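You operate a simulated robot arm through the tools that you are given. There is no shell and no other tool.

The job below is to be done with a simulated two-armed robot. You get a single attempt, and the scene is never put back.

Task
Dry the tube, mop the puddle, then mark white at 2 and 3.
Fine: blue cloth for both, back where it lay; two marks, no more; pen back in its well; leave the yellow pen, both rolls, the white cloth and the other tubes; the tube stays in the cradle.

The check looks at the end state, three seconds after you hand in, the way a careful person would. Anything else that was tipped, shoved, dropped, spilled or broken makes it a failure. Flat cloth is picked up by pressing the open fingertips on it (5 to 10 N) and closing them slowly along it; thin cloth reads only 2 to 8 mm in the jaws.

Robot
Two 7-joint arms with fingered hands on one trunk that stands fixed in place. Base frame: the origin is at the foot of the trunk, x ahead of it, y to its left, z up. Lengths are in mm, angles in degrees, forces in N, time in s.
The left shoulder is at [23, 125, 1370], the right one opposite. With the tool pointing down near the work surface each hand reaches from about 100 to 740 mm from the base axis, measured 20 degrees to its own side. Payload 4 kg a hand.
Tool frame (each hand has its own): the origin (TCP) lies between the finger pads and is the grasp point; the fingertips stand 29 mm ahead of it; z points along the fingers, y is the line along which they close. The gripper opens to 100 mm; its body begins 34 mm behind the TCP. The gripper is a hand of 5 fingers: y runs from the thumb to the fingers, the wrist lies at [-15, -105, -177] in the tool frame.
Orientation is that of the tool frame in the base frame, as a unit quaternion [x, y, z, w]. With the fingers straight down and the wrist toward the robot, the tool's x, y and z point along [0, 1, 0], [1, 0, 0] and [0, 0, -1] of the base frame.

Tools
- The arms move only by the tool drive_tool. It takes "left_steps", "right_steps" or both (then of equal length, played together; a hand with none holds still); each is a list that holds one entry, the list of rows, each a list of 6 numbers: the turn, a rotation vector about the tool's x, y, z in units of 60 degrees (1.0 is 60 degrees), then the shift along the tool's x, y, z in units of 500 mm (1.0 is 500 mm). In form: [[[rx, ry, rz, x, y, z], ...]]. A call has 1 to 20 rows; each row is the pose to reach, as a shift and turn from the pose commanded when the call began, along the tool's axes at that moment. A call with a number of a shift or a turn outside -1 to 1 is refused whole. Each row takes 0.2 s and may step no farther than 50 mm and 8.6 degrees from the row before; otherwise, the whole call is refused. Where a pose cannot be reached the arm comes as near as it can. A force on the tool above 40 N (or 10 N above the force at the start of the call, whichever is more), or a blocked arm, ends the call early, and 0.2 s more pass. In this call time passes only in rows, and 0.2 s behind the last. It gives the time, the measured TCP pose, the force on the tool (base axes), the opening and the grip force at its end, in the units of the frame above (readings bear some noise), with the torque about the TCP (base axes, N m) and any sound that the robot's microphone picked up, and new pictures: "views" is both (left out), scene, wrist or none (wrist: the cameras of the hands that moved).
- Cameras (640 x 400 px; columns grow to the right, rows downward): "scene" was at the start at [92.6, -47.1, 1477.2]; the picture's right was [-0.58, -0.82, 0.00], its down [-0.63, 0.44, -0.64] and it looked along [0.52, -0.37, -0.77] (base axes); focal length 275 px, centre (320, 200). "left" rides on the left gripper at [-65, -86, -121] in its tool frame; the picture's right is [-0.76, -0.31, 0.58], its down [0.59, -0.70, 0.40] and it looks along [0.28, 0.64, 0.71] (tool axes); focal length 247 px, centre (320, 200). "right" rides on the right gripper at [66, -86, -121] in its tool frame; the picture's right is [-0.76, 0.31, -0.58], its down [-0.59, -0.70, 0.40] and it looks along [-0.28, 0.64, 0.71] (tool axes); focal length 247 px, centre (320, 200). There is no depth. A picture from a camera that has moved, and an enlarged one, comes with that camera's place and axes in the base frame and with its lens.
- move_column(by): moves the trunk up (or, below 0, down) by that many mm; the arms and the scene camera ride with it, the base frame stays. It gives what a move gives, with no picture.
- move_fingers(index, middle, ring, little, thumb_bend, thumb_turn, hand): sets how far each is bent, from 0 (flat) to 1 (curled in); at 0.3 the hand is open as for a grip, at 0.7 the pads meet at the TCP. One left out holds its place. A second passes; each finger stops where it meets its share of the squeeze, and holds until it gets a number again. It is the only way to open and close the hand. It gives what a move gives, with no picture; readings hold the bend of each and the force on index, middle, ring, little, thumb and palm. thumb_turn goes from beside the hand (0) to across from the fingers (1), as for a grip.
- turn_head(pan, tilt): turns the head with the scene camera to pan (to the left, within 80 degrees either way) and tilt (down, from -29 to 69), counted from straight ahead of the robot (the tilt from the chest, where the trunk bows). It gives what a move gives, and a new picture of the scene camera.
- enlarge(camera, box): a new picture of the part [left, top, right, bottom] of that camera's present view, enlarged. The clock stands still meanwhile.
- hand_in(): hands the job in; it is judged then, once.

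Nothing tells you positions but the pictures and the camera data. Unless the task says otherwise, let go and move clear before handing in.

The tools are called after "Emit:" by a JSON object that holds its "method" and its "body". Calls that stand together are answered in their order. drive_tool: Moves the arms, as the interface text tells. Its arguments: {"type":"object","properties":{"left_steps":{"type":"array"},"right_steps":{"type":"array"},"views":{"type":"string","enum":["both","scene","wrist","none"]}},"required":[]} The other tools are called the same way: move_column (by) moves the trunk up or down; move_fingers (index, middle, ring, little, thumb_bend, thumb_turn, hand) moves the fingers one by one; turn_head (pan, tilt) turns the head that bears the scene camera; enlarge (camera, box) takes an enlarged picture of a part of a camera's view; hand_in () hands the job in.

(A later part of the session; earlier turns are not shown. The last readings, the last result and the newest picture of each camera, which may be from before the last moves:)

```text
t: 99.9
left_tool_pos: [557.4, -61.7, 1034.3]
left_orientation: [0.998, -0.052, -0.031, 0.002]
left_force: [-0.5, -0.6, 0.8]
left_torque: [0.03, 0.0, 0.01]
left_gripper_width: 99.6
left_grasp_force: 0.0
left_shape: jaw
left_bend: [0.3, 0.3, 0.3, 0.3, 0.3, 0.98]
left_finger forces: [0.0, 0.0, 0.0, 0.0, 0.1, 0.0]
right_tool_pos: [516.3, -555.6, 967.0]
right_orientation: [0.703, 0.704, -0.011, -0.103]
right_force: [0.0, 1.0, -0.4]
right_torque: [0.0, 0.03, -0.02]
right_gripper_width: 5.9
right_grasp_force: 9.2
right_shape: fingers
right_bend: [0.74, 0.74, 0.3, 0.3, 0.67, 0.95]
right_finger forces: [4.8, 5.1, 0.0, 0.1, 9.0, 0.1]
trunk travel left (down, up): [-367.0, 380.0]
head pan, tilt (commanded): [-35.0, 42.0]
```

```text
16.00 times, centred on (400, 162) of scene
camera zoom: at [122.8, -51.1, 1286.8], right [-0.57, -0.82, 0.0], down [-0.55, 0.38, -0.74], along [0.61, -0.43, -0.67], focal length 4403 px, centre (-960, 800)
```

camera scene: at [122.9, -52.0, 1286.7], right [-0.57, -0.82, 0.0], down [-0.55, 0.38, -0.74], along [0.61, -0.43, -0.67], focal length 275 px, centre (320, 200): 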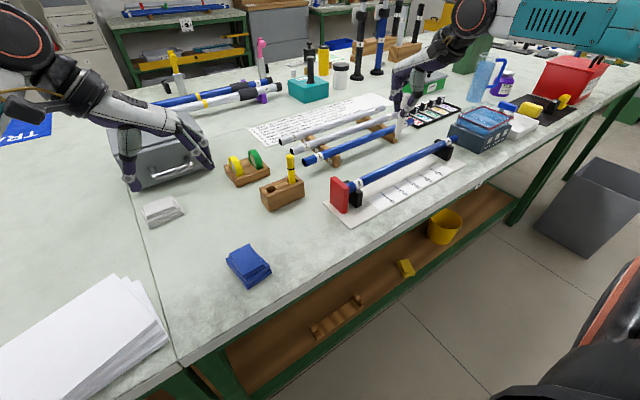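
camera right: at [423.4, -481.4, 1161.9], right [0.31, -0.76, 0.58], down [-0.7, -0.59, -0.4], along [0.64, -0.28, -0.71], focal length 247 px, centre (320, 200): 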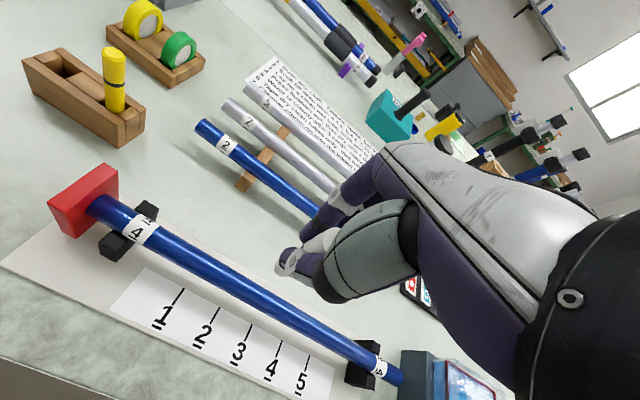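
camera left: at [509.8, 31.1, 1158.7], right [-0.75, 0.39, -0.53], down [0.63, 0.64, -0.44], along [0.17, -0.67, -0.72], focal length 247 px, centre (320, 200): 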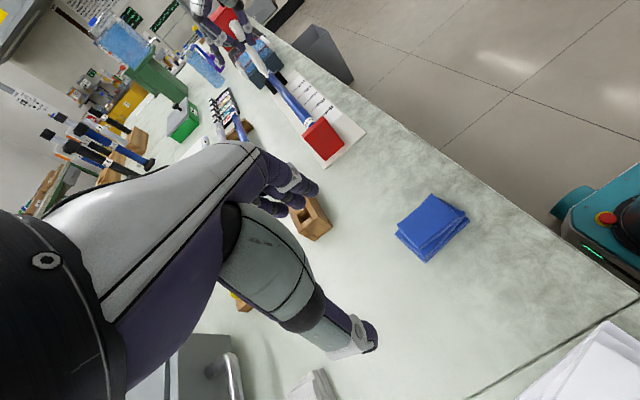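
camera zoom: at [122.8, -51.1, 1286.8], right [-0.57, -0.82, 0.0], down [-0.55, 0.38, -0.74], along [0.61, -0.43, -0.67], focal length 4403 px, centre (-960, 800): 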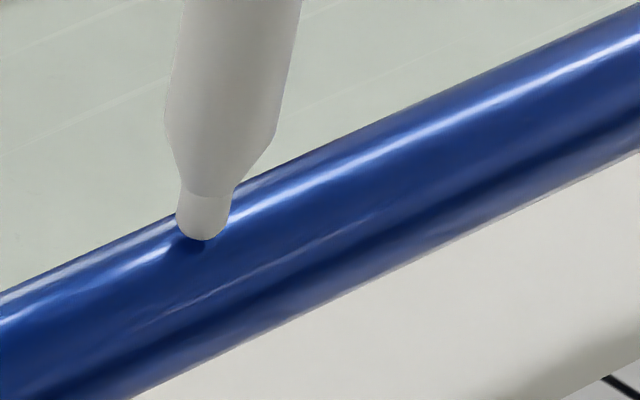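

Emit:
{"method": "drive_tool", "body": {"right_steps": [[[0, 0, 0, -0.0003, 0.0003, 0.002]]], "views": "none"}}

Emit:
{"method": "enlarge", "body": {"camera": "scene", "box": [385, 150, 415, 175]}}

```text
t: 100.3
left_tool_pos: [557.1, -60.9, 1033.5]
left_orientation: [0.998, -0.053, -0.032, 0.002]
left_force: [0.1, -0.3, 0.0]
left_torque: [0.01, 0.03, 0.01]
left_gripper_width: 100.1
left_grasp_force: 0.1
left_shape: jaw
left_bend: [0.3, 0.3, 0.3, 0.3, 0.3, 0.98]
left_finger forces: [0.0, 0.0, 0.0, 0.0, 0.0, 0.0]
right_tool_pos: [517.8, -555.2, 966.1]
right_orientation: [0.703, 0.704, -0.01, -0.103]
right_force: [-0.1, 0.2, -1.5]
right_torque: [-0.03, 0.0, -0.03]
right_gripper_width: 5.8
right_grasp_force: 9.7
right_shape: fingers
right_bend: [0.74, 0.74, 0.3, 0.3, 0.67, 0.95]
right_finger forces: [4.7, 5.0, 0.1, 0.0, 9.0, 0.0]
trunk travel left (down, up): [-367.0, 380.0]
head pan, tilt (commanded): [-35.0, 42.0]
```

```text
16.00 times, centred on (400, 162) of scene
camera zoom: at [122.8, -51.1, 1286.8], right [-0.57, -0.82, 0.0], down [-0.55, 0.38, -0.74], along [0.61, -0.43, -0.67], focal length 4403 px, centre (-960, 800)
```

zoom: 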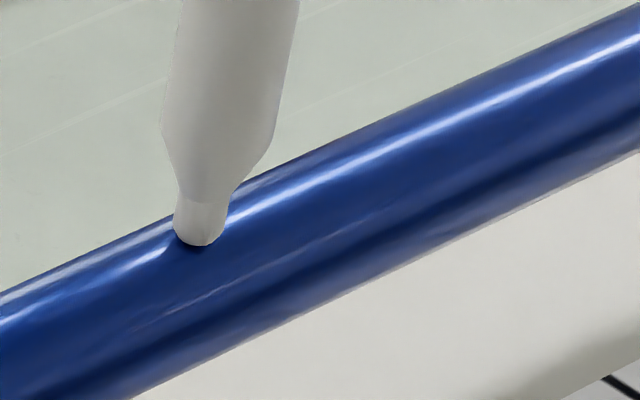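

Emit:
{"method": "enlarge", "body": {"camera": "left", "box": [275, 80, 315, 110]}}

```text
13.33 times, centred on (295, 95) of left
camera zoom: at [509.4, 31.9, 1158.9], right [-0.76, 0.38, -0.53], down [0.63, 0.64, -0.44], along [0.17, -0.67, -0.72], focal length 3293 px, centre (653, 1600)
```

zoom: 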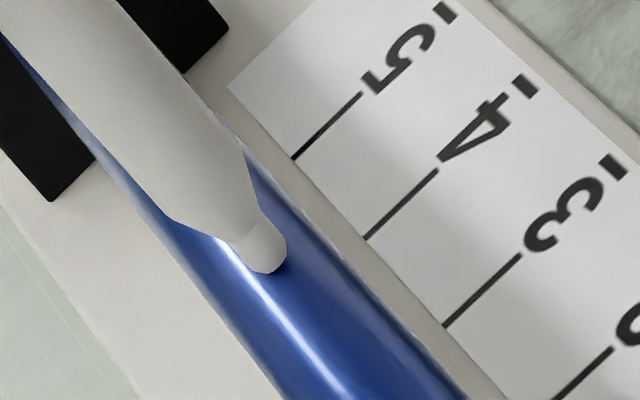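

The left view shows the tip centred on the tube. Continuing down by a millimetre at a time.

Emit:
{"method": "drive_tool", "body": {"right_steps": [[[0, 0, 0, -0.0003, 0.0003, 0.002]]], "views": "none"}}

Emit:
{"method": "enlarge", "body": {"camera": "scene", "box": [385, 150, 415, 175]}}

```text
t: 100.7
left_tool_pos: [557.4, -60.6, 1034.8]
left_orientation: [0.998, -0.053, -0.031, 0.002]
left_force: [-0.4, 0.4, -0.2]
left_torque: [0.02, 0.01, 0.0]
left_gripper_width: 99.8
left_grasp_force: 0.0
left_shape: jaw
left_bend: [0.3, 0.3, 0.3, 0.3, 0.3, 0.98]
left_finger forces: [0.1, 0.0, 0.0, 0.0, 0.1, 0.0]
right_tool_pos: [518.1, -553.7, 965.8]
right_orientation: [0.703, 0.704, -0.009, -0.103]
right_force: [1.0, -1.1, 1.4]
right_torque: [0.02, 0.0, 0.0]
right_gripper_width: 5.9
right_grasp_force: 9.5
right_shape: fingers
right_bend: [0.74, 0.74, 0.3, 0.3, 0.67, 0.95]
right_finger forces: [4.9, 5.0, 0.0, 0.1, 9.1, 0.0]
trunk travel left (down, up): [-367.0, 380.0]
head pan, tilt (commanded): [-35.0, 42.0]
```

```text
16.00 times, centred on (400, 162) of scene
camera zoom: at [122.6, -51.0, 1286.8], right [-0.57, -0.82, 0.0], down [-0.55, 0.38, -0.74], along [0.61, -0.43, -0.67], focal length 4403 px, centre (-960, 800)
```

zoom: 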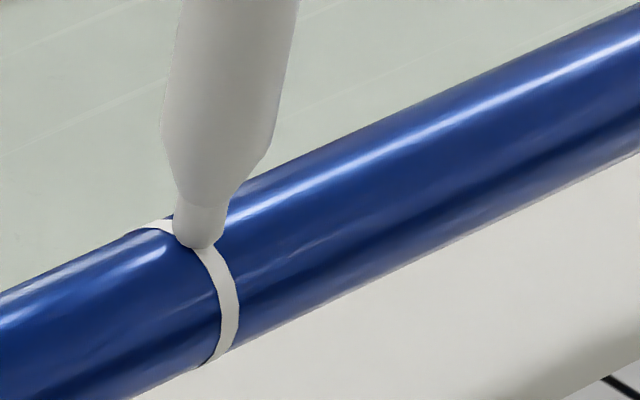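

Contact made: a white ring appeared at the tip with only 1.4 N. I'll lift straight up right away and verify its position against tick 2.

Emit:
{"method": "drive_tool", "body": {"right_steps": [[[0, 0, 0, 0.001, -0.0012, -0.0075], [0, 0, 0, 0.0038, -0.0048, -0.0293], [0, 0, 0, 0.0077, -0.0095, -0.0586]]], "views": "none"}}

Emit:
{"method": "enlarge", "body": {"camera": "scene", "box": [360, 130, 440, 200]}}

Emit:
{"method": "enlarge", "body": {"camera": "left", "box": [265, 70, 345, 130]}}

Emit:
{"method": "enlarge", "body": {"camera": "right", "box": [100, 230, 340, 400]}}

```text
t: 101.5
left_tool_pos: [556.3, -60.9, 1033.9]
left_orientation: [0.998, -0.052, -0.031, 0.002]
left_force: [-0.2, 0.4, 0.0]
left_torque: [0.02, -0.01, 0.0]
left_gripper_width: 99.9
left_grasp_force: 0.0
left_shape: jaw
left_bend: [0.3, 0.3, 0.3, 0.3, 0.3, 0.98]
left_finger forces: [0.1, 0.1, 0.1, 0.0, 0.0, 0.0]
right_tool_pos: [518.0, -555.2, 994.8]
right_orientation: [0.703, 0.703, -0.011, -0.103]
right_force: [0.2, 0.5, -0.7]
right_torque: [-0.05, -0.01, 0.05]
right_gripper_width: 6.0
right_grasp_force: 9.2
right_shape: fingers
right_bend: [0.74, 0.74, 0.3, 0.3, 0.67, 0.95]
right_finger forces: [4.8, 5.1, 0.0, 0.0, 9.0, 0.0]
trunk travel left (down, up): [-367.0, 380.0]
head pan, tilt (commanded): [-35.0, 42.0]
```

```text
5.71 times, centred on (400, 165) of scene
camera zoom: at [122.6, -51.0, 1286.8], right [-0.57, -0.82, 0.0], down [-0.55, 0.38, -0.74], along [0.61, -0.43, -0.67], focal length 1572 px, centre (-137, 400)
```

zoom: 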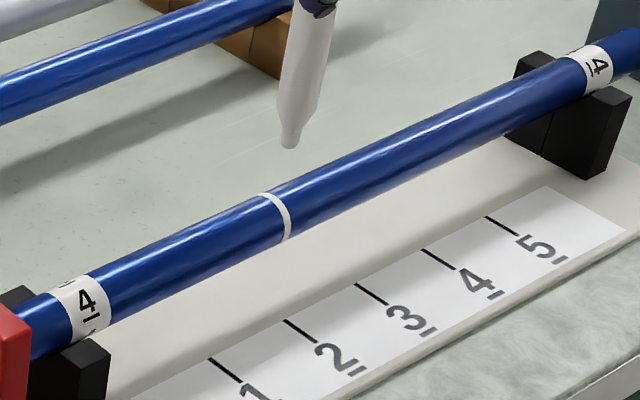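

```text
6.67 times, centred on (305, 100) of left
camera zoom: at [509.2, 32.1, 1159.0], right [-0.75, 0.38, -0.53], down [0.63, 0.64, -0.44], along [0.17, -0.67, -0.72], focal length 1646 px, centre (420, 867)
```

zoom: 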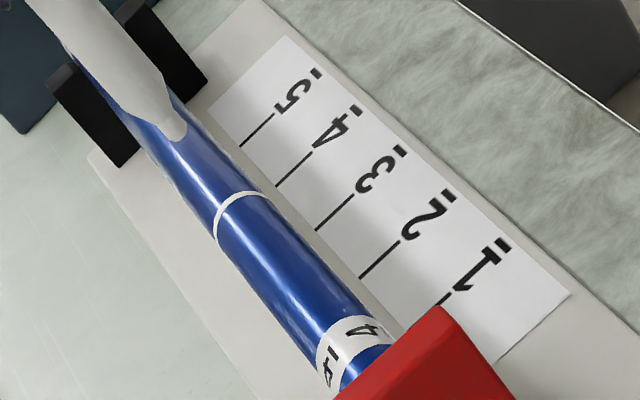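

```text
2.35 times, centred on (220, 315) of right
camera zoom: at [452.8, -506.0, 1137.3], right [0.39, -0.82, 0.42], down [-0.76, -0.54, -0.35], along [0.52, -0.18, -0.84], focal length 581 px, centre (555, -71)
```

zoom: 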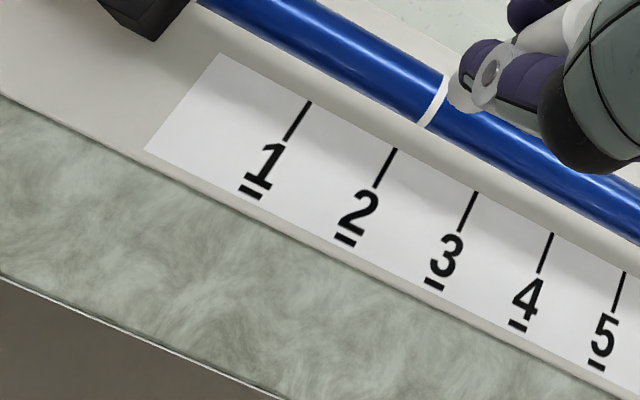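

The ring is about 3 mm to the tick-1 side of tick 2, which is acceptable, and I won't touch it again. Tick 3 is about 53 mm further along -y from that contact point, so I'll move exactly that far at this height.

Emit:
{"method": "drive_tool", "body": {"right_steps": [[[0, 0, 0, -0.0351, -0.0004, -0.0046], [0, 0, 0, -0.0702, -0.0008, -0.0092], [0, 0, 0, -0.1052, -0.0012, -0.0138]]], "views": "none"}}

Emit:
{"method": "enlarge", "body": {"camera": "scene", "box": [370, 110, 450, 190]}}

Emit:
{"method": "enlarge", "body": {"camera": "left", "box": [255, 60, 325, 115]}}

```text
t: 102.3
left_tool_pos: [557.6, -61.3, 1034.1]
left_orientation: [0.998, -0.053, -0.032, 0.002]
left_force: [-0.4, -0.2, 0.3]
left_torque: [0.0, -0.01, -0.02]
left_gripper_width: 100.0
left_grasp_force: 0.1
left_shape: jaw
left_bend: [0.3, 0.3, 0.3, 0.3, 0.3, 0.98]
left_finger forces: [0.1, 0.0, 0.0, 0.0, 0.0, 0.1]
right_tool_pos: [516.4, -608.7, 995.1]
right_orientation: [0.703, 0.703, -0.011, -0.103]
right_force: [-0.1, -0.4, -0.8]
right_torque: [-0.02, 0.02, 0.0]
right_gripper_width: 5.8
right_grasp_force: 9.8
right_shape: fingers
right_bend: [0.74, 0.74, 0.3, 0.3, 0.67, 0.95]
right_finger forces: [4.8, 5.2, 0.0, 0.0, 9.1, 0.0]
trunk travel left (down, up): [-367.0, 380.0]
head pan, tilt (commanded): [-35.0, 42.0]
```

```text
5.00 times, centred on (410, 150) of scene
camera zoom: at [122.9, -51.3, 1286.7], right [-0.57, -0.82, 0.0], down [-0.55, 0.38, -0.74], along [0.61, -0.43, -0.67], focal length 1376 px, centre (-130, 450)
```

zoom: 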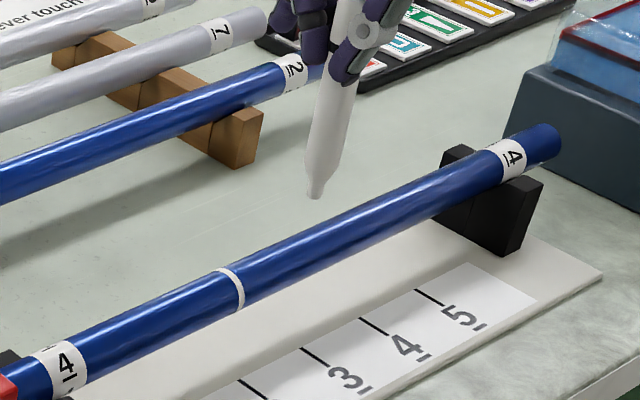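

```text
7.27 times, centred on (290, 88) of left
camera zoom: at [509.5, 31.8, 1158.8], right [-0.76, 0.38, -0.53], down [0.63, 0.64, -0.44], along [0.17, -0.67, -0.72], focal length 1796 px, centre (538, 1018)
```

zoom: 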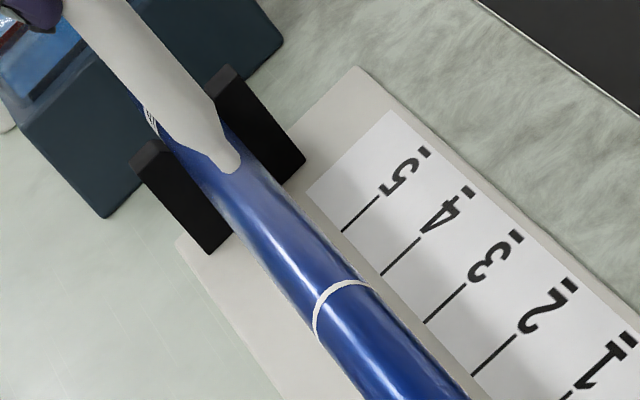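

Position is right: 53 mm further along. I'll lower 23 mm, then check alignment again.

Emit:
{"method": "drive_tool", "body": {"right_steps": [[[0, 0, 0, -0.003, 0.0037, 0.0225], [0, 0, 0, -0.006, 0.0073, 0.0451]]], "views": "none"}}

Emit:
{"method": "enlarge", "body": {"camera": "scene", "box": [380, 130, 440, 190]}}

Emit:
{"method": "enlarge", "body": {"camera": "left", "box": [265, 70, 315, 110]}}

```text
t: 102.9
left_tool_pos: [557.7, -62.0, 1033.2]
left_orientation: [0.998, -0.053, -0.031, 0.002]
left_force: [0.7, 0.1, 0.0]
left_torque: [0.01, -0.01, 0.05]
left_gripper_width: 99.6
left_grasp_force: 0.0
left_shape: jaw
left_bend: [0.3, 0.3, 0.3, 0.3, 0.3, 0.98]
left_finger forces: [0.0, 0.0, 0.1, 0.0, 0.1, 0.0]
right_tool_pos: [517.2, -608.6, 973.2]
right_orientation: [0.703, 0.703, -0.01, -0.103]
right_force: [0.5, 0.3, -0.9]
right_torque: [0.01, 0.0, -0.02]
right_gripper_width: 6.0
right_grasp_force: 9.7
right_shape: fingers
right_bend: [0.74, 0.74, 0.3, 0.3, 0.67, 0.95]
right_finger forces: [4.7, 5.2, 0.0, 0.0, 9.0, 0.0]
trunk travel left (down, up): [-367.0, 380.0]
head pan, tilt (commanded): [-35.0, 42.0]
```

```text
6.67 times, centred on (410, 160) of scene
camera zoom: at [122.8, -51.2, 1286.7], right [-0.57, -0.82, 0.0], down [-0.55, 0.38, -0.74], along [0.61, -0.43, -0.67], focal length 1834 px, centre (-280, 467)
```

zoom: 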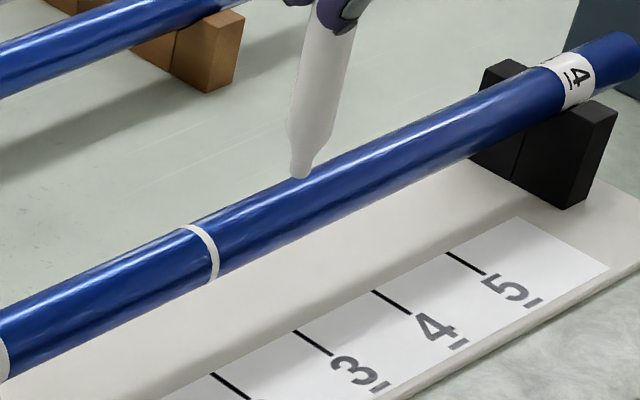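

```text
10.00 times, centred on (290, 90) of left
camera zoom: at [509.4, 31.9, 1158.8], right [-0.76, 0.38, -0.53], down [0.63, 0.64, -0.44], along [0.17, -0.67, -0.72], focal length 2470 px, centre (620, 1300)
```

zoom: 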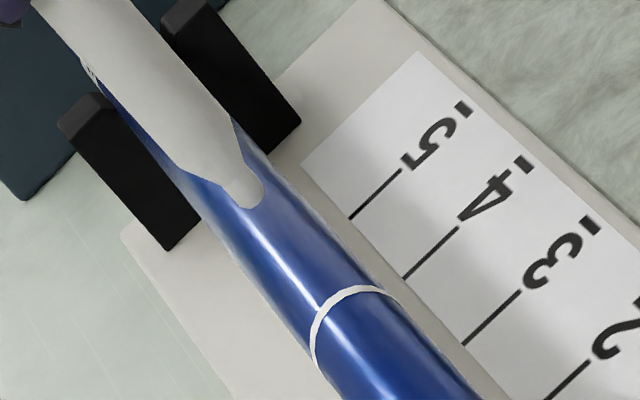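

The tip is aligned with tick 3 to about 1 mm. I'll lower most of the remaining gap, then go in 1 mm steps.

Emit:
{"method": "drive_tool", "body": {"right_steps": [[[0, 0, 0, -0.0006, 0.0017, 0.0043], [0, 0, 0, -0.0012, 0.0034, 0.0085]]], "views": "none"}}

Emit:
{"method": "enlarge", "body": {"camera": "scene", "box": [390, 140, 430, 175]}}

```text
t: 103.5
left_tool_pos: [556.9, -61.4, 1033.5]
left_orientation: [0.998, -0.052, -0.031, 0.002]
left_force: [-0.9, -0.1, 0.0]
left_torque: [-0.02, -0.02, 0.0]
left_gripper_width: 99.7
left_grasp_force: 0.0
left_shape: jaw
left_bend: [0.3, 0.3, 0.3, 0.3, 0.3, 0.98]
left_finger forces: [0.0, 0.0, 0.1, 0.1, 0.0, 0.1]
right_tool_pos: [518.5, -607.9, 968.3]
right_orientation: [0.703, 0.704, -0.011, -0.103]
right_force: [1.2, -0.2, 0.6]
right_torque: [0.03, 0.02, -0.01]
right_gripper_width: 6.2
right_grasp_force: 9.1
right_shape: fingers
right_bend: [0.74, 0.74, 0.3, 0.3, 0.67, 0.95]
right_finger forces: [4.7, 5.2, 0.1, 0.0, 9.0, 0.0]
trunk travel left (down, up): [-367.0, 380.0]
head pan, tilt (commanded): [-35.0, 42.0]
```

```text
11.43 times, centred on (410, 158) of scene
camera zoom: at [122.8, -51.2, 1286.8], right [-0.57, -0.82, 0.0], down [-0.55, 0.38, -0.74], along [0.61, -0.43, -0.67], focal length 3145 px, centre (-709, 686)
```

zoom: 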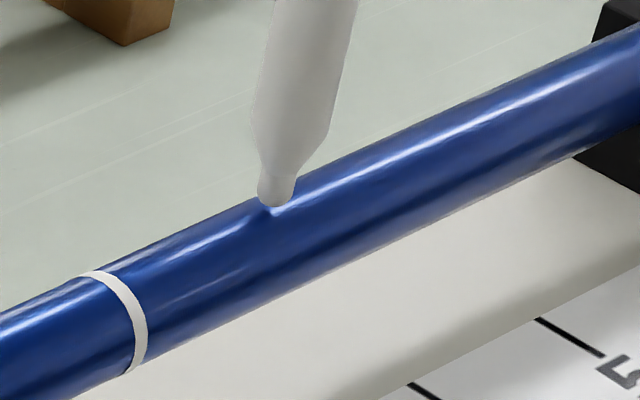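

Emit:
{"method": "drive_tool", "body": {"right_steps": [[[0, 0, 0, -0.0004, 0.0005, 0.003]]], "views": "none"}}

Emit:
{"method": "enlarge", "body": {"camera": "scene", "box": [390, 140, 430, 175]}}

```text
t: 103.9
left_tool_pos: [557.5, -61.8, 1034.1]
left_orientation: [0.998, -0.053, -0.032, 0.002]
left_force: [-0.4, -0.9, -0.3]
left_torque: [0.01, 0.01, 0.0]
left_gripper_width: 99.5
left_grasp_force: 0.2
left_shape: jaw
left_bend: [0.3, 0.3, 0.3, 0.3, 0.3, 0.98]
left_finger forces: [0.1, 0.0, 0.1, 0.1, 0.1, 0.0]
right_tool_pos: [518.6, -607.8, 965.9]
right_orientation: [0.703, 0.704, -0.01, -0.103]
right_force: [0.1, -0.1, 0.4]
right_torque: [0.0, 0.01, 0.02]
right_gripper_width: 5.8
right_grasp_force: 9.4
right_shape: fingers
right_bend: [0.74, 0.74, 0.3, 0.3, 0.67, 0.95]
right_finger forces: [4.7, 5.3, 0.0, 0.1, 9.1, 0.0]
trunk travel left (down, up): [-367.0, 380.0]
head pan, tilt (commanded): [-35.0, 42.0]
```

```text
11.43 times, centred on (410, 158) of scene
camera zoom: at [122.8, -51.2, 1286.8], right [-0.57, -0.82, 0.0], down [-0.55, 0.38, -0.74], along [0.61, -0.43, -0.67], focal length 3145 px, centre (-709, 686)
```

zoom: 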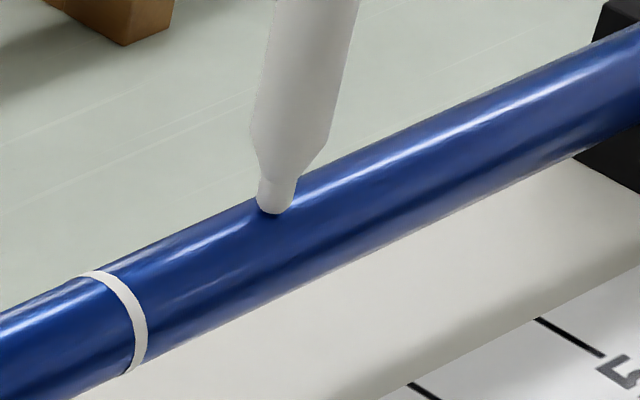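

Emit:
{"method": "drive_tool", "body": {"right_steps": [[[0, 0, 0, -0.0003, 0.0003, 0.002]]], "views": "none"}}

Emit:
{"method": "enlarge", "body": {"camera": "scene", "box": [390, 140, 430, 175]}}

```text
t: 104.3
left_tool_pos: [558.8, -62.3, 1034.0]
left_orientation: [0.998, -0.053, -0.031, 0.002]
left_force: [-0.7, -0.4, -0.1]
left_torque: [-0.02, -0.02, 0.01]
left_gripper_width: 99.8
left_grasp_force: 0.0
left_shape: jaw
left_bend: [0.3, 0.3, 0.3, 0.3, 0.3, 0.98]
left_finger forces: [0.0, 0.0, 0.0, 0.1, 0.1, 0.0]
right_tool_pos: [517.5, -607.3, 966.3]
right_orientation: [0.703, 0.704, -0.011, -0.103]
right_force: [0.8, 0.0, 0.3]
right_torque: [-0.03, 0.03, 0.0]
right_gripper_width: 5.9
right_grasp_force: 9.1
right_shape: fingers
right_bend: [0.74, 0.74, 0.3, 0.3, 0.67, 0.95]
right_finger forces: [4.7, 5.2, 0.0, 0.0, 9.0, 0.1]
trunk travel left (down, up): [-367.0, 380.0]
head pan, tilt (commanded): [-35.0, 42.0]
```

```text
11.43 times, centred on (410, 158) of scene
camera zoom: at [122.7, -51.1, 1286.8], right [-0.57, -0.82, 0.0], down [-0.55, 0.38, -0.74], along [0.61, -0.43, -0.67], focal length 3145 px, centre (-709, 686)
```

zoom: 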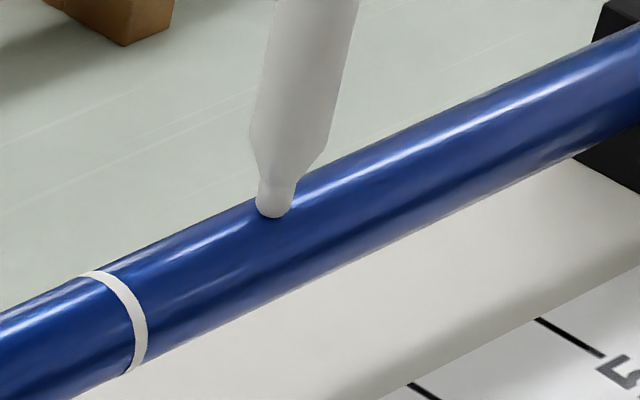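

Emit:
{"method": "drive_tool", "body": {"right_steps": [[[0, 0, 0, -0.0003, 0.0003, 0.002]]], "views": "none"}}

Emit:
{"method": "enlarge", "body": {"camera": "scene", "box": [390, 140, 430, 175]}}

```text
t: 104.7
left_tool_pos: [557.6, -60.3, 1034.8]
left_orientation: [0.998, -0.053, -0.031, 0.001]
left_force: [0.1, 0.1, 0.8]
left_torque: [0.0, -0.02, 0.0]
left_gripper_width: 99.6
left_grasp_force: 0.1
left_shape: jaw
left_bend: [0.3, 0.3, 0.3, 0.3, 0.3, 0.98]
left_finger forces: [0.0, 0.1, 0.0, 0.0, 0.1, 0.0]
right_tool_pos: [518.0, -607.6, 964.4]
right_orientation: [0.703, 0.704, -0.01, -0.103]
right_force: [0.5, 0.8, 3.4]
right_torque: [0.02, 0.02, 0.06]
right_gripper_width: 6.0
right_grasp_force: 9.5
right_shape: fingers
right_bend: [0.74, 0.74, 0.3, 0.3, 0.67, 0.95]
right_finger forces: [4.9, 5.5, 0.1, 0.1, 9.3, 0.0]
trunk travel left (down, up): [-367.0, 380.0]
head pan, tilt (commanded): [-35.0, 42.0]
```

```text
11.43 times, centred on (410, 158) of scene
camera zoom: at [122.5, -50.8, 1286.9], right [-0.57, -0.82, 0.0], down [-0.55, 0.38, -0.74], along [0.61, -0.43, -0.67], focal length 3145 px, centre (-709, 686)
```

zoom: 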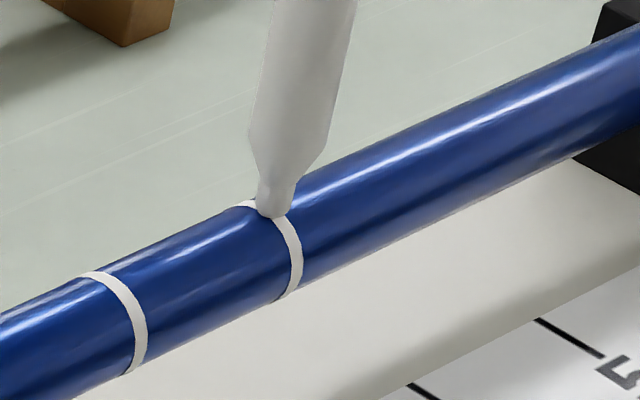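

The second white ring is made with 3 N. Lifting straight up now.

Emit:
{"method": "drive_tool", "body": {"right_steps": [[[0, 0, 0, 0.001, -0.0012, -0.0075], [0, 0, 0, 0.0038, -0.0048, -0.0293], [0, 0, 0, 0.0102, -0.0127, -0.0782], [0, 0, 0, 0.018, -0.0223, -0.137]]], "views": "both"}}

Emit:
{"method": "enlarge", "body": {"camera": "scene", "box": [350, 130, 450, 210]}}

Emit:
{"method": "enlarge", "body": {"camera": "right", "box": [100, 200, 340, 400]}}

```text
t: 105.7
left_tool_pos: [556.7, -59.3, 1033.4]
left_orientation: [0.998, -0.052, -0.03, 0.002]
left_force: [-0.2, 0.2, -0.2]
left_torque: [-0.01, -0.02, -0.02]
left_gripper_width: 99.4
left_grasp_force: 0.1
left_shape: jaw
left_bend: [0.3, 0.3, 0.3, 0.3, 0.3, 0.98]
left_finger forces: [0.1, 0.0, 0.1, 0.1, 0.0, 0.1]
right_tool_pos: [516.9, -610.1, 1036.2]
right_orientation: [0.703, 0.704, -0.011, -0.103]
right_force: [0.2, -0.5, 0.1]
right_torque: [0.01, 0.0, 0.02]
right_gripper_width: 5.8
right_grasp_force: 9.5
right_shape: fingers
right_bend: [0.74, 0.74, 0.3, 0.3, 0.67, 0.95]
right_finger forces: [4.7, 5.5, 0.0, 0.1, 9.1, 0.0]
trunk travel left (down, up): [-367.0, 380.0]
head pan, tilt (commanded): [-35.0, 42.0]
camera scene: at [122.6, -50.8, 1286.8], right [-0.57, -0.82, 0.0], down [-0.55, 0.38, -0.74], along [0.61, -0.43, -0.67], focal length 275 px, centre (320, 200)
camera right: at [453.3, -561.3, 1178.0], right [0.39, -0.82, 0.42], down [-0.76, -0.54, -0.36], along [0.52, -0.18, -0.84], focal length 247 px, centre (320, 200)
```

scene: 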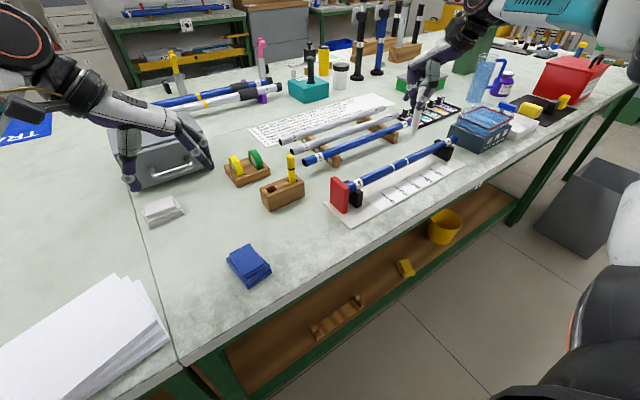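
right: 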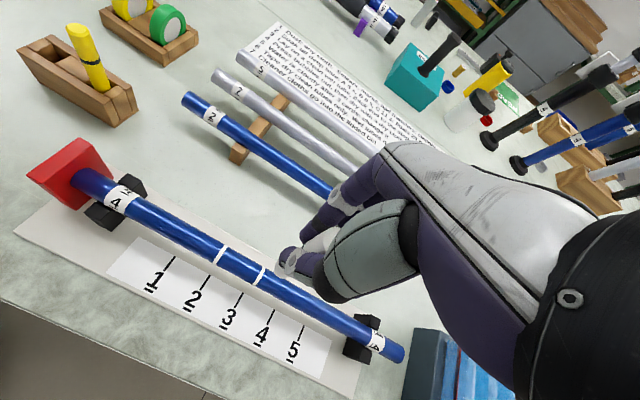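

```text
5.00 times, centred on (400, 170) of scene
camera zoom: at [122.6, -50.8, 1286.8], right [-0.57, -0.82, 0.0], down [-0.55, 0.38, -0.74], along [0.61, -0.43, -0.67], focal length 1376 px, centre (-80, 350)
```

zoom: 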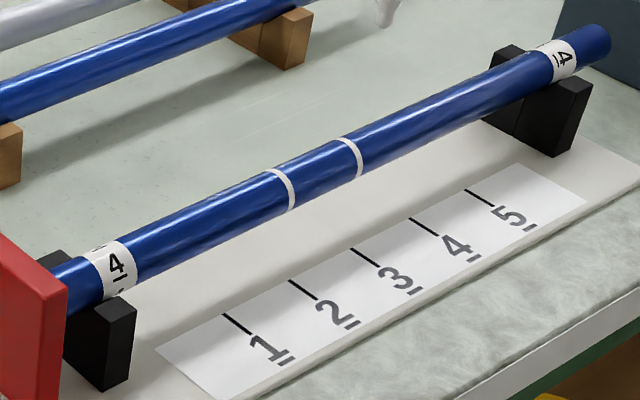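

```text
2.00 times, centred on (220, 300) of right
camera zoom: at [453.3, -561.3, 1178.0], right [0.39, -0.82, 0.42], down [-0.76, -0.54, -0.36], along [0.52, -0.18, -0.84], focal length 494 px, centre (520, 0)
```

zoom: 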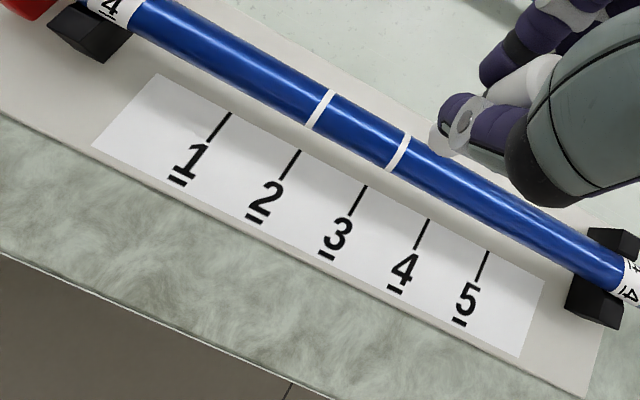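

Both rings sit at ticks 2 and 3: ring 3 within a millimetre and ring 2 within about 2–3 mm. Now I'll return the pen, first checking how the left camera sees the empty well.

Emit:
{"method": "enlarge", "body": {"camera": "left", "box": [240, 160, 380, 260]}}

Emit:
{"method": "enlarge", "body": {"camera": "scene", "box": [240, 140, 320, 220]}}

Emit:
{"method": "enlarge", "body": {"camera": "scene", "box": [390, 60, 440, 140]}}

```text
4.00 times, centred on (310, 210) of left
camera zoom: at [509.2, 32.3, 1159.0], right [-0.75, 0.38, -0.53], down [0.63, 0.64, -0.44], along [0.17, -0.67, -0.72], focal length 988 px, centre (360, 160)
```

zoom: 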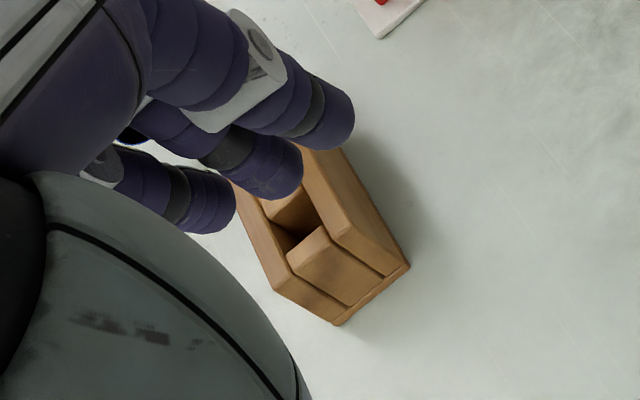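

```text
5.00 times, centred on (280, 180) of scene
camera zoom: at [122.6, -50.8, 1286.8], right [-0.57, -0.82, 0.0], down [-0.55, 0.38, -0.74], along [0.61, -0.43, -0.67], focal length 1376 px, centre (520, 300)
```

zoom: 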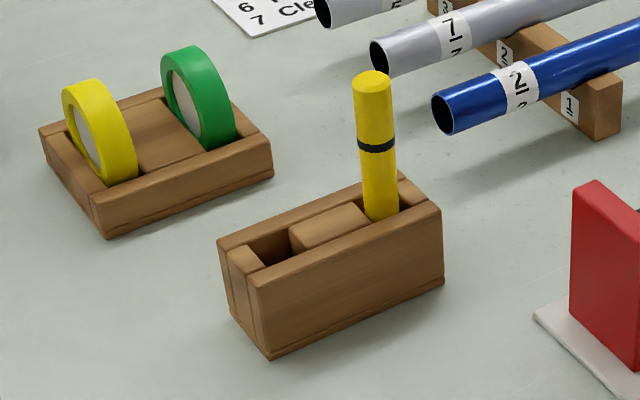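

```text
5.00 times, centred on (415, 100) of scene
camera zoom: at [122.6, -50.8, 1286.8], right [-0.57, -0.82, 0.0], down [-0.55, 0.38, -0.74], along [0.61, -0.43, -0.67], focal length 1376 px, centre (-155, 700)
```

zoom: 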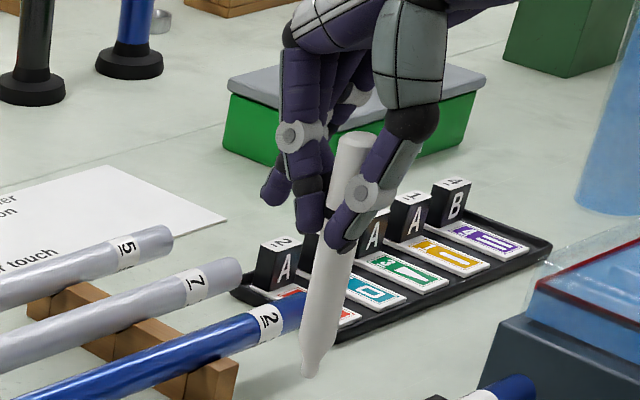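

Emit:
{"method": "enlarge", "body": {"camera": "left", "box": [280, 190, 350, 250]}}

Emit:
{"method": "enlarge", "body": {"camera": "scene", "box": [258, 170, 308, 215]}}

Emit:
{"method": "enlarge", "body": {"camera": "right", "box": [0, 10, 160, 130]}}

```text
6.67 times, centred on (315, 220) of left
camera zoom: at [509.2, 32.3, 1159.0], right [-0.75, 0.38, -0.53], down [0.63, 0.64, -0.44], along [0.17, -0.67, -0.72], focal length 1646 px, centre (353, 67)
```

zoom: 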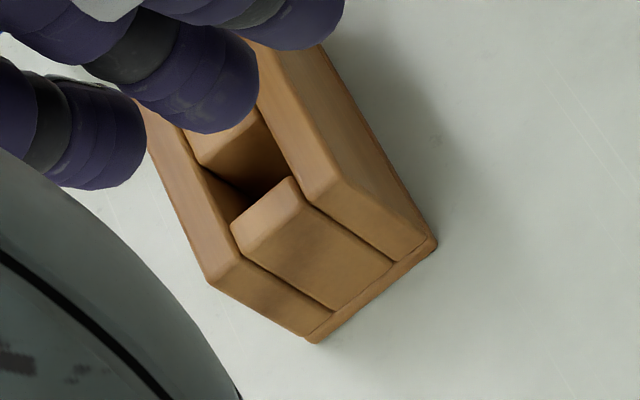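

```text
8.89 times, centred on (283, 192) of scene
camera zoom: at [122.6, -50.8, 1286.8], right [-0.57, -0.82, 0.0], down [-0.55, 0.38, -0.74], along [0.61, -0.43, -0.67], focal length 2446 px, centre (649, 267)
```

zoom: 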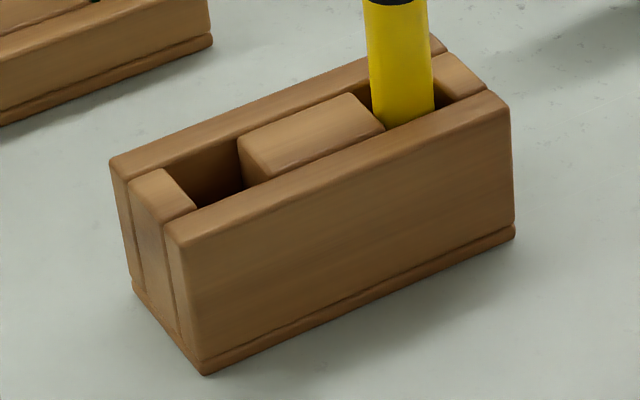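

```text
3.33 times, centred on (80, 70) of right
camera zoom: at [453.3, -561.3, 1178.0], right [0.39, -0.82, 0.42], down [-0.76, -0.54, -0.36], along [0.52, -0.18, -0.84], focal length 823 px, centre (1120, 633)
```

zoom: 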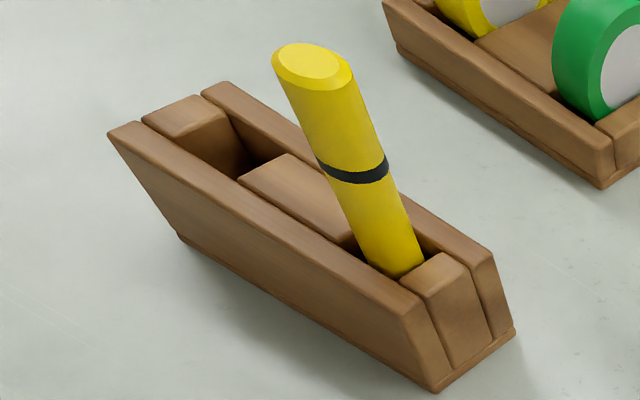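

I'll raise the left hand for a clear camera line to the well and carry the pen high toward the near side of the block, staying clear of the yellow pen.

Emit:
{"method": "drive_tool", "body": {"left_steps": [[[0, 0, 0, -0.0025, 0, -0.04], [0, 0, 0, -0.005, 0, -0.08], [0, 0, 0, -0.0075, 0, -0.12], [0, 0, 0, -0.0099, 0.001, -0.16], [0, 0, 0, -0.0099, 0.001, -0.16], [0, 0, 0, -0.0099, 0.001, -0.16], [0, 0, 0, -0.0099, 0.001, -0.16], [0, 0, 0, -0.0099, 0.001, -0.16], [0, 0, 0, -0.0099, 0.001, -0.16]]], "right_steps": [[[0, 0, 0, 0.0062, -0.0077, -0.047], [0, 0, 0, 0.0953, -0.0042, -0.0357], [0, 0, 0, 0.1843, -0.0007, -0.0244], [0, 0, 0, 0.2734, 0.0028, -0.0132], [0, 0, 0, 0.3624, 0.0063, -0.0019], [0, 0, 0, 0.4515, 0.0098, 0.0094], [0, 0, 0, 0.5405, 0.0133, 0.0207], [0, 0, 0, 0.6296, 0.0168, 0.0319], [0, 0, 0, 0.7186, 0.0203, 0.0432]]], "views": "both"}}

```text
t: 107.7
left_tool_pos: [557.2, -56.9, 1114.5]
left_orientation: [0.998, -0.053, -0.031, 0.002]
left_force: [-1.0, -0.9, 0.7]
left_torque: [-0.04, -0.01, -0.01]
left_gripper_width: 100.0
left_grasp_force: 0.0
left_shape: jaw
left_bend: [0.3, 0.3, 0.3, 0.3, 0.3, 0.98]
left_finger forces: [0.0, 0.0, 0.1, 0.0, 0.0, 0.0]
right_tool_pos: [529.8, -248.1, 1059.4]
right_orientation: [0.703, 0.703, -0.011, -0.104]
right_force: [0.5, -0.1, -0.5]
right_torque: [-0.01, 0.03, 0.02]
right_gripper_width: 5.5
right_grasp_force: 9.3
right_shape: fingers
right_bend: [0.74, 0.74, 0.3, 0.3, 0.67, 0.95]
right_finger forces: [4.4, 5.6, 0.0, 0.0, 8.7, 0.1]
trunk travel left (down, up): [-367.0, 380.0]
head pan, tilt (commanded): [-35.0, 42.0]
camera scene: at [123.0, -49.9, 1286.8], right [-0.57, -0.82, 0.0], down [-0.55, 0.38, -0.74], along [0.61, -0.43, -0.67], focal length 275 px, centre (320, 200)
camera right: at [465.2, -198.5, 1201.5], right [0.39, -0.82, 0.42], down [-0.76, -0.54, -0.35], along [0.52, -0.18, -0.84], focal length 247 px, centre (320, 200)
camera left: at [509.8, 36.0, 1239.0], right [-0.76, 0.38, -0.53], down [0.63, 0.64, -0.44], along [0.17, -0.67, -0.72], focal length 247 px, centre (320, 200)
```

scene: 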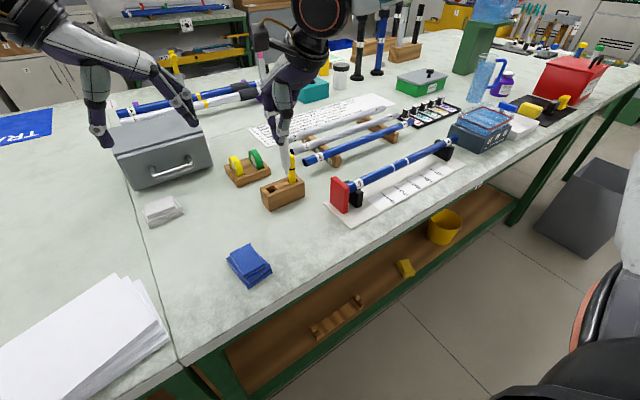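
right: 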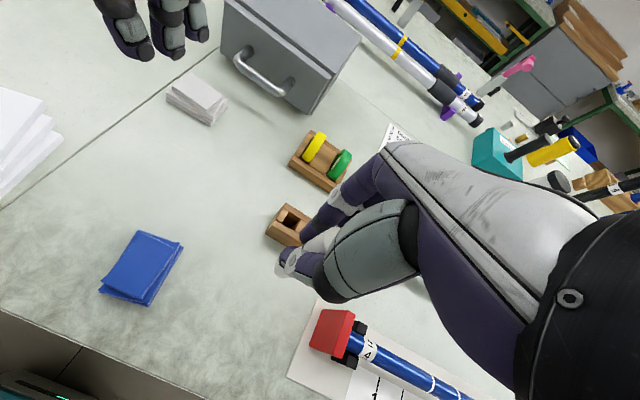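
left: 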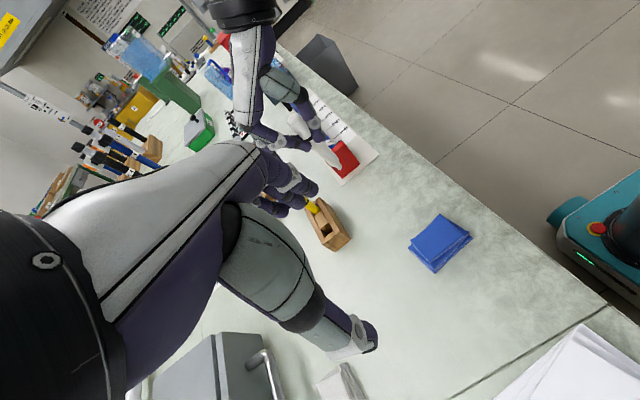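

Emit:
{"method": "drive_tool", "body": {"right_steps": [[[0, 0, 0, -0.006, 0.0685, 0.0221], [0, 0, 0, -0.012, 0.137, 0.0443], [0, 0, 0, -0.0181, 0.2055, 0.0664]]], "views": "none"}}

Emit:
{"method": "enlarge", "body": {"camera": "left", "box": [260, 150, 380, 260]}}

Emit:
{"method": "enlarge", "body": {"camera": "scene", "box": [245, 110, 325, 220]}}

Emit:
{"method": "enlarge", "body": {"camera": "right", "box": [200, 180, 360, 300]}}

```text
t: 108.5
left_tool_pos: [557.6, -57.6, 1113.7]
left_orientation: [0.998, -0.052, -0.032, 0.002]
left_force: [0.5, 0.1, 0.1]
left_torque: [-0.01, 0.06, 0.02]
left_gripper_width: 99.6
left_grasp_force: 0.0
left_shape: jaw
left_bend: [0.3, 0.3, 0.3, 0.3, 0.3, 0.98]
left_finger forces: [0.1, 0.0, 0.0, 0.1, 0.0, 0.0]
right_tool_pos: [626.5, -251.9, 1008.5]
right_orientation: [0.703, 0.704, -0.01, -0.104]
right_force: [0.9, -0.4, 0.4]
right_torque: [-0.02, 0.0, 0.01]
right_gripper_width: 5.3
right_grasp_force: 8.9
right_shape: fingers
right_bend: [0.74, 0.74, 0.3, 0.3, 0.67, 0.95]
right_finger forces: [4.5, 5.7, 0.1, 0.1, 8.6, 0.0]
trunk travel left (down, up): [-367.0, 380.0]
head pan, tilt (commanded): [-35.0, 42.0]
```

```text
3.64 times, centred on (320, 205) of left
camera zoom: at [510.7, 35.0, 1238.5], right [-0.76, 0.38, -0.53], down [0.63, 0.64, -0.44], along [0.17, -0.67, -0.72], focal length 898 px, centre (320, 182)
```

zoom: 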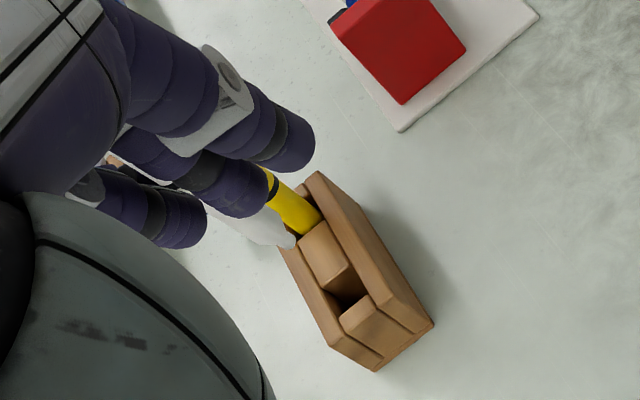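

```text
3.64 times, centred on (285, 165) of scene
camera zoom: at [123.9, -50.9, 1286.6], right [-0.57, -0.82, 0.0], down [-0.55, 0.38, -0.74], along [0.61, -0.43, -0.67], focal length 1001 px, centre (447, 327)
```

zoom: 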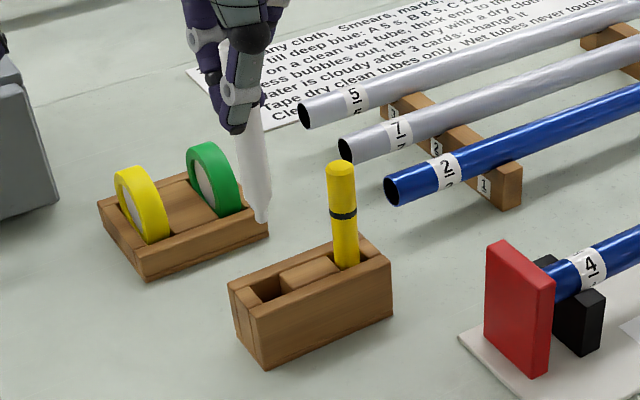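

```text
3.33 times, centred on (280, 240) of right
camera zoom: at [561.6, -202.5, 1150.5], right [0.39, -0.82, 0.42], down [-0.76, -0.54, -0.35], along [0.52, -0.18, -0.84], focal length 823 px, centre (453, 67)
```

zoom: 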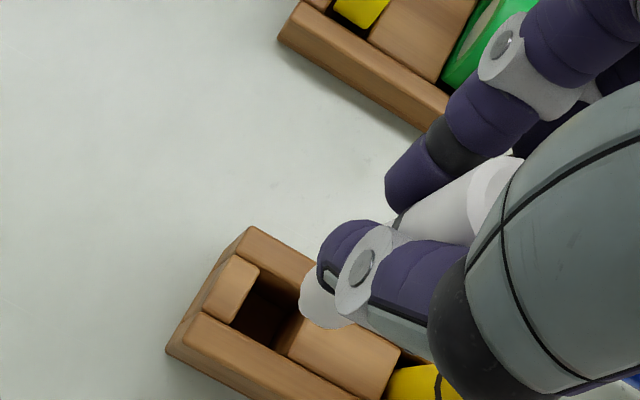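

In all three views the tip is within about 2 mm of the well's centre. I'll correct by (+1.5,+1.1) mm and lower until the tip is just above the well opening.

Emit:
{"method": "drive_tool", "body": {"right_steps": [[[0, 0, 0, -0.003, 0.006, 0.03], [0, 0, 0, -0.0065, 0.012, 0.06], [0, 0, 0, -0.0095, 0.0173, 0.088]]], "views": "none"}}

Emit:
{"method": "enlarge", "body": {"camera": "left", "box": [290, 190, 370, 260]}}

Emit:
{"method": "enlarge", "body": {"camera": "scene", "box": [250, 150, 320, 220]}}

Emit:
{"method": "enlarge", "body": {"camera": "right", "box": [220, 200, 340, 300]}}

```text
t: 109.3
left_tool_pos: [557.1, -57.0, 1114.4]
left_orientation: [0.998, -0.052, -0.032, 0.002]
left_force: [0.3, -0.1, -0.7]
left_torque: [-0.02, 0.01, 0.02]
left_gripper_width: 99.7
left_grasp_force: 0.1
left_shape: jaw
left_bend: [0.3, 0.3, 0.3, 0.3, 0.3, 0.98]
left_finger forces: [0.1, 0.0, 0.0, 0.0, 0.1, 0.0]
right_tool_pos: [627.4, -250.0, 963.4]
right_orientation: [0.703, 0.704, -0.011, -0.104]
right_force: [0.4, 0.2, -0.2]
right_torque: [0.0, 0.01, 0.03]
right_gripper_width: 5.6
right_grasp_force: 10.3
right_shape: fingers
right_bend: [0.74, 0.74, 0.3, 0.3, 0.67, 0.95]
right_finger forces: [4.3, 5.7, 0.1, 0.0, 8.5, 0.1]
trunk travel left (down, up): [-367.0, 380.0]
head pan, tilt (commanded): [-35.0, 42.0]
```

```text
5.71 times, centred on (330, 225) of left
camera zoom: at [510.0, 34.8, 1238.9], right [-0.76, 0.38, -0.53], down [0.63, 0.64, -0.44], along [0.17, -0.67, -0.72], focal length 1411 px, centre (263, 57)
```

zoom: 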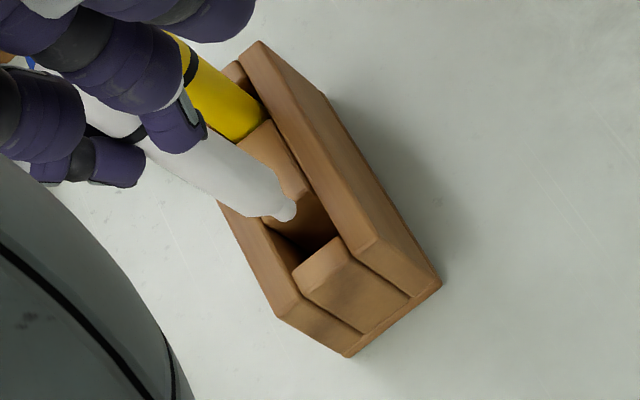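

```text
5.71 times, centred on (285, 185) of scene
camera zoom: at [123.2, -51.1, 1286.7], right [-0.57, -0.82, 0.0], down [-0.55, 0.38, -0.74], along [0.61, -0.43, -0.67], focal length 1572 px, centre (520, 286)
```

zoom: 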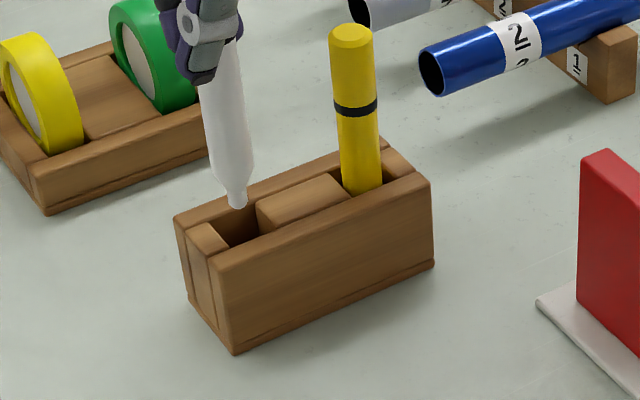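

```text
4.00 times, centred on (280, 250) of right
camera zoom: at [563.1, -201.7, 1104.9], right [0.39, -0.82, 0.42], down [-0.76, -0.54, -0.35], along [0.52, -0.18, -0.84], focal length 988 px, centre (480, 0)
```

zoom: 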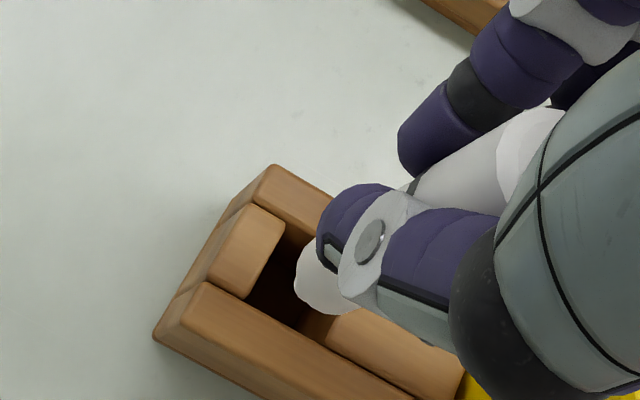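

The tip is centred over the well within a couple of millimetres. Lowering into the well gently and watching for side force.

Emit:
{"method": "drive_tool", "body": {"right_steps": [[[0, 0, 0, -0.001, 0.0016, 0.01], [0, 0, 0, -0.002, 0.0032, 0.02], [0, 0, 0, -0.0031, 0.0048, 0.0295], [0, 0, 0, -0.0042, 0.0064, 0.0393]]], "views": "none"}}

Emit:
{"method": "enlarge", "body": {"camera": "scene", "box": [250, 150, 320, 220]}}

Emit:
{"method": "enlarge", "body": {"camera": "left", "box": [290, 190, 370, 260]}}

```text
t: 110.3
left_tool_pos: [557.5, -58.1, 1113.6]
left_orientation: [0.998, -0.052, -0.032, 0.002]
left_force: [-0.3, 0.1, -0.2]
left_torque: [-0.02, 0.0, 0.01]
left_gripper_width: 99.9
left_grasp_force: 0.0
left_shape: jaw
left_bend: [0.3, 0.3, 0.3, 0.3, 0.3, 0.98]
left_finger forces: [0.0, 0.1, 0.1, 0.0, 0.0, 0.0]
right_tool_pos: [626.2, -250.6, 943.9]
right_orientation: [0.703, 0.704, -0.01, -0.103]
right_force: [0.3, 0.5, 0.2]
right_torque: [0.0, 0.01, 0.02]
right_gripper_width: 5.4
right_grasp_force: 9.4
right_shape: fingers
right_bend: [0.74, 0.74, 0.3, 0.3, 0.67, 0.95]
right_finger forces: [4.3, 5.7, 0.0, 0.1, 8.6, 0.1]
trunk travel left (down, up): [-367.0, 380.0]
head pan, tilt (commanded): [-35.0, 42.0]
```

```text
5.71 times, centred on (285, 185) of scene
camera zoom: at [122.8, -51.0, 1286.8], right [-0.57, -0.82, 0.0], down [-0.55, 0.38, -0.74], along [0.61, -0.43, -0.67], focal length 1572 px, centre (520, 286)
```

zoom: 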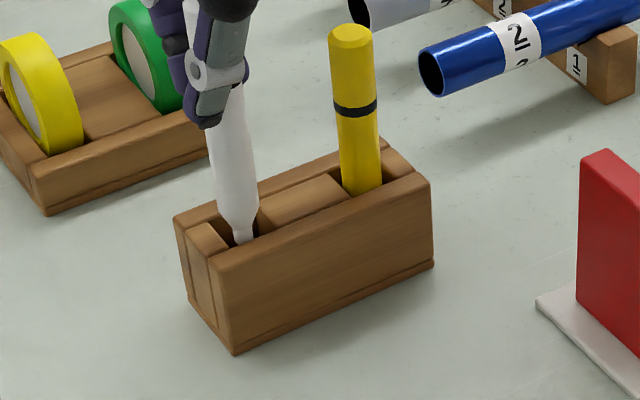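

```text
5.71 times, centred on (330, 225) of left
camera zoom: at [509.6, 34.9, 1239.1], right [-0.76, 0.38, -0.53], down [0.63, 0.64, -0.44], along [0.17, -0.67, -0.72], focal length 1411 px, centre (263, 57)
```

zoom: 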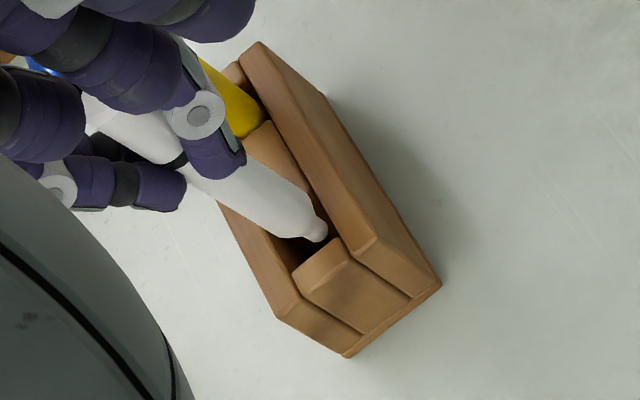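

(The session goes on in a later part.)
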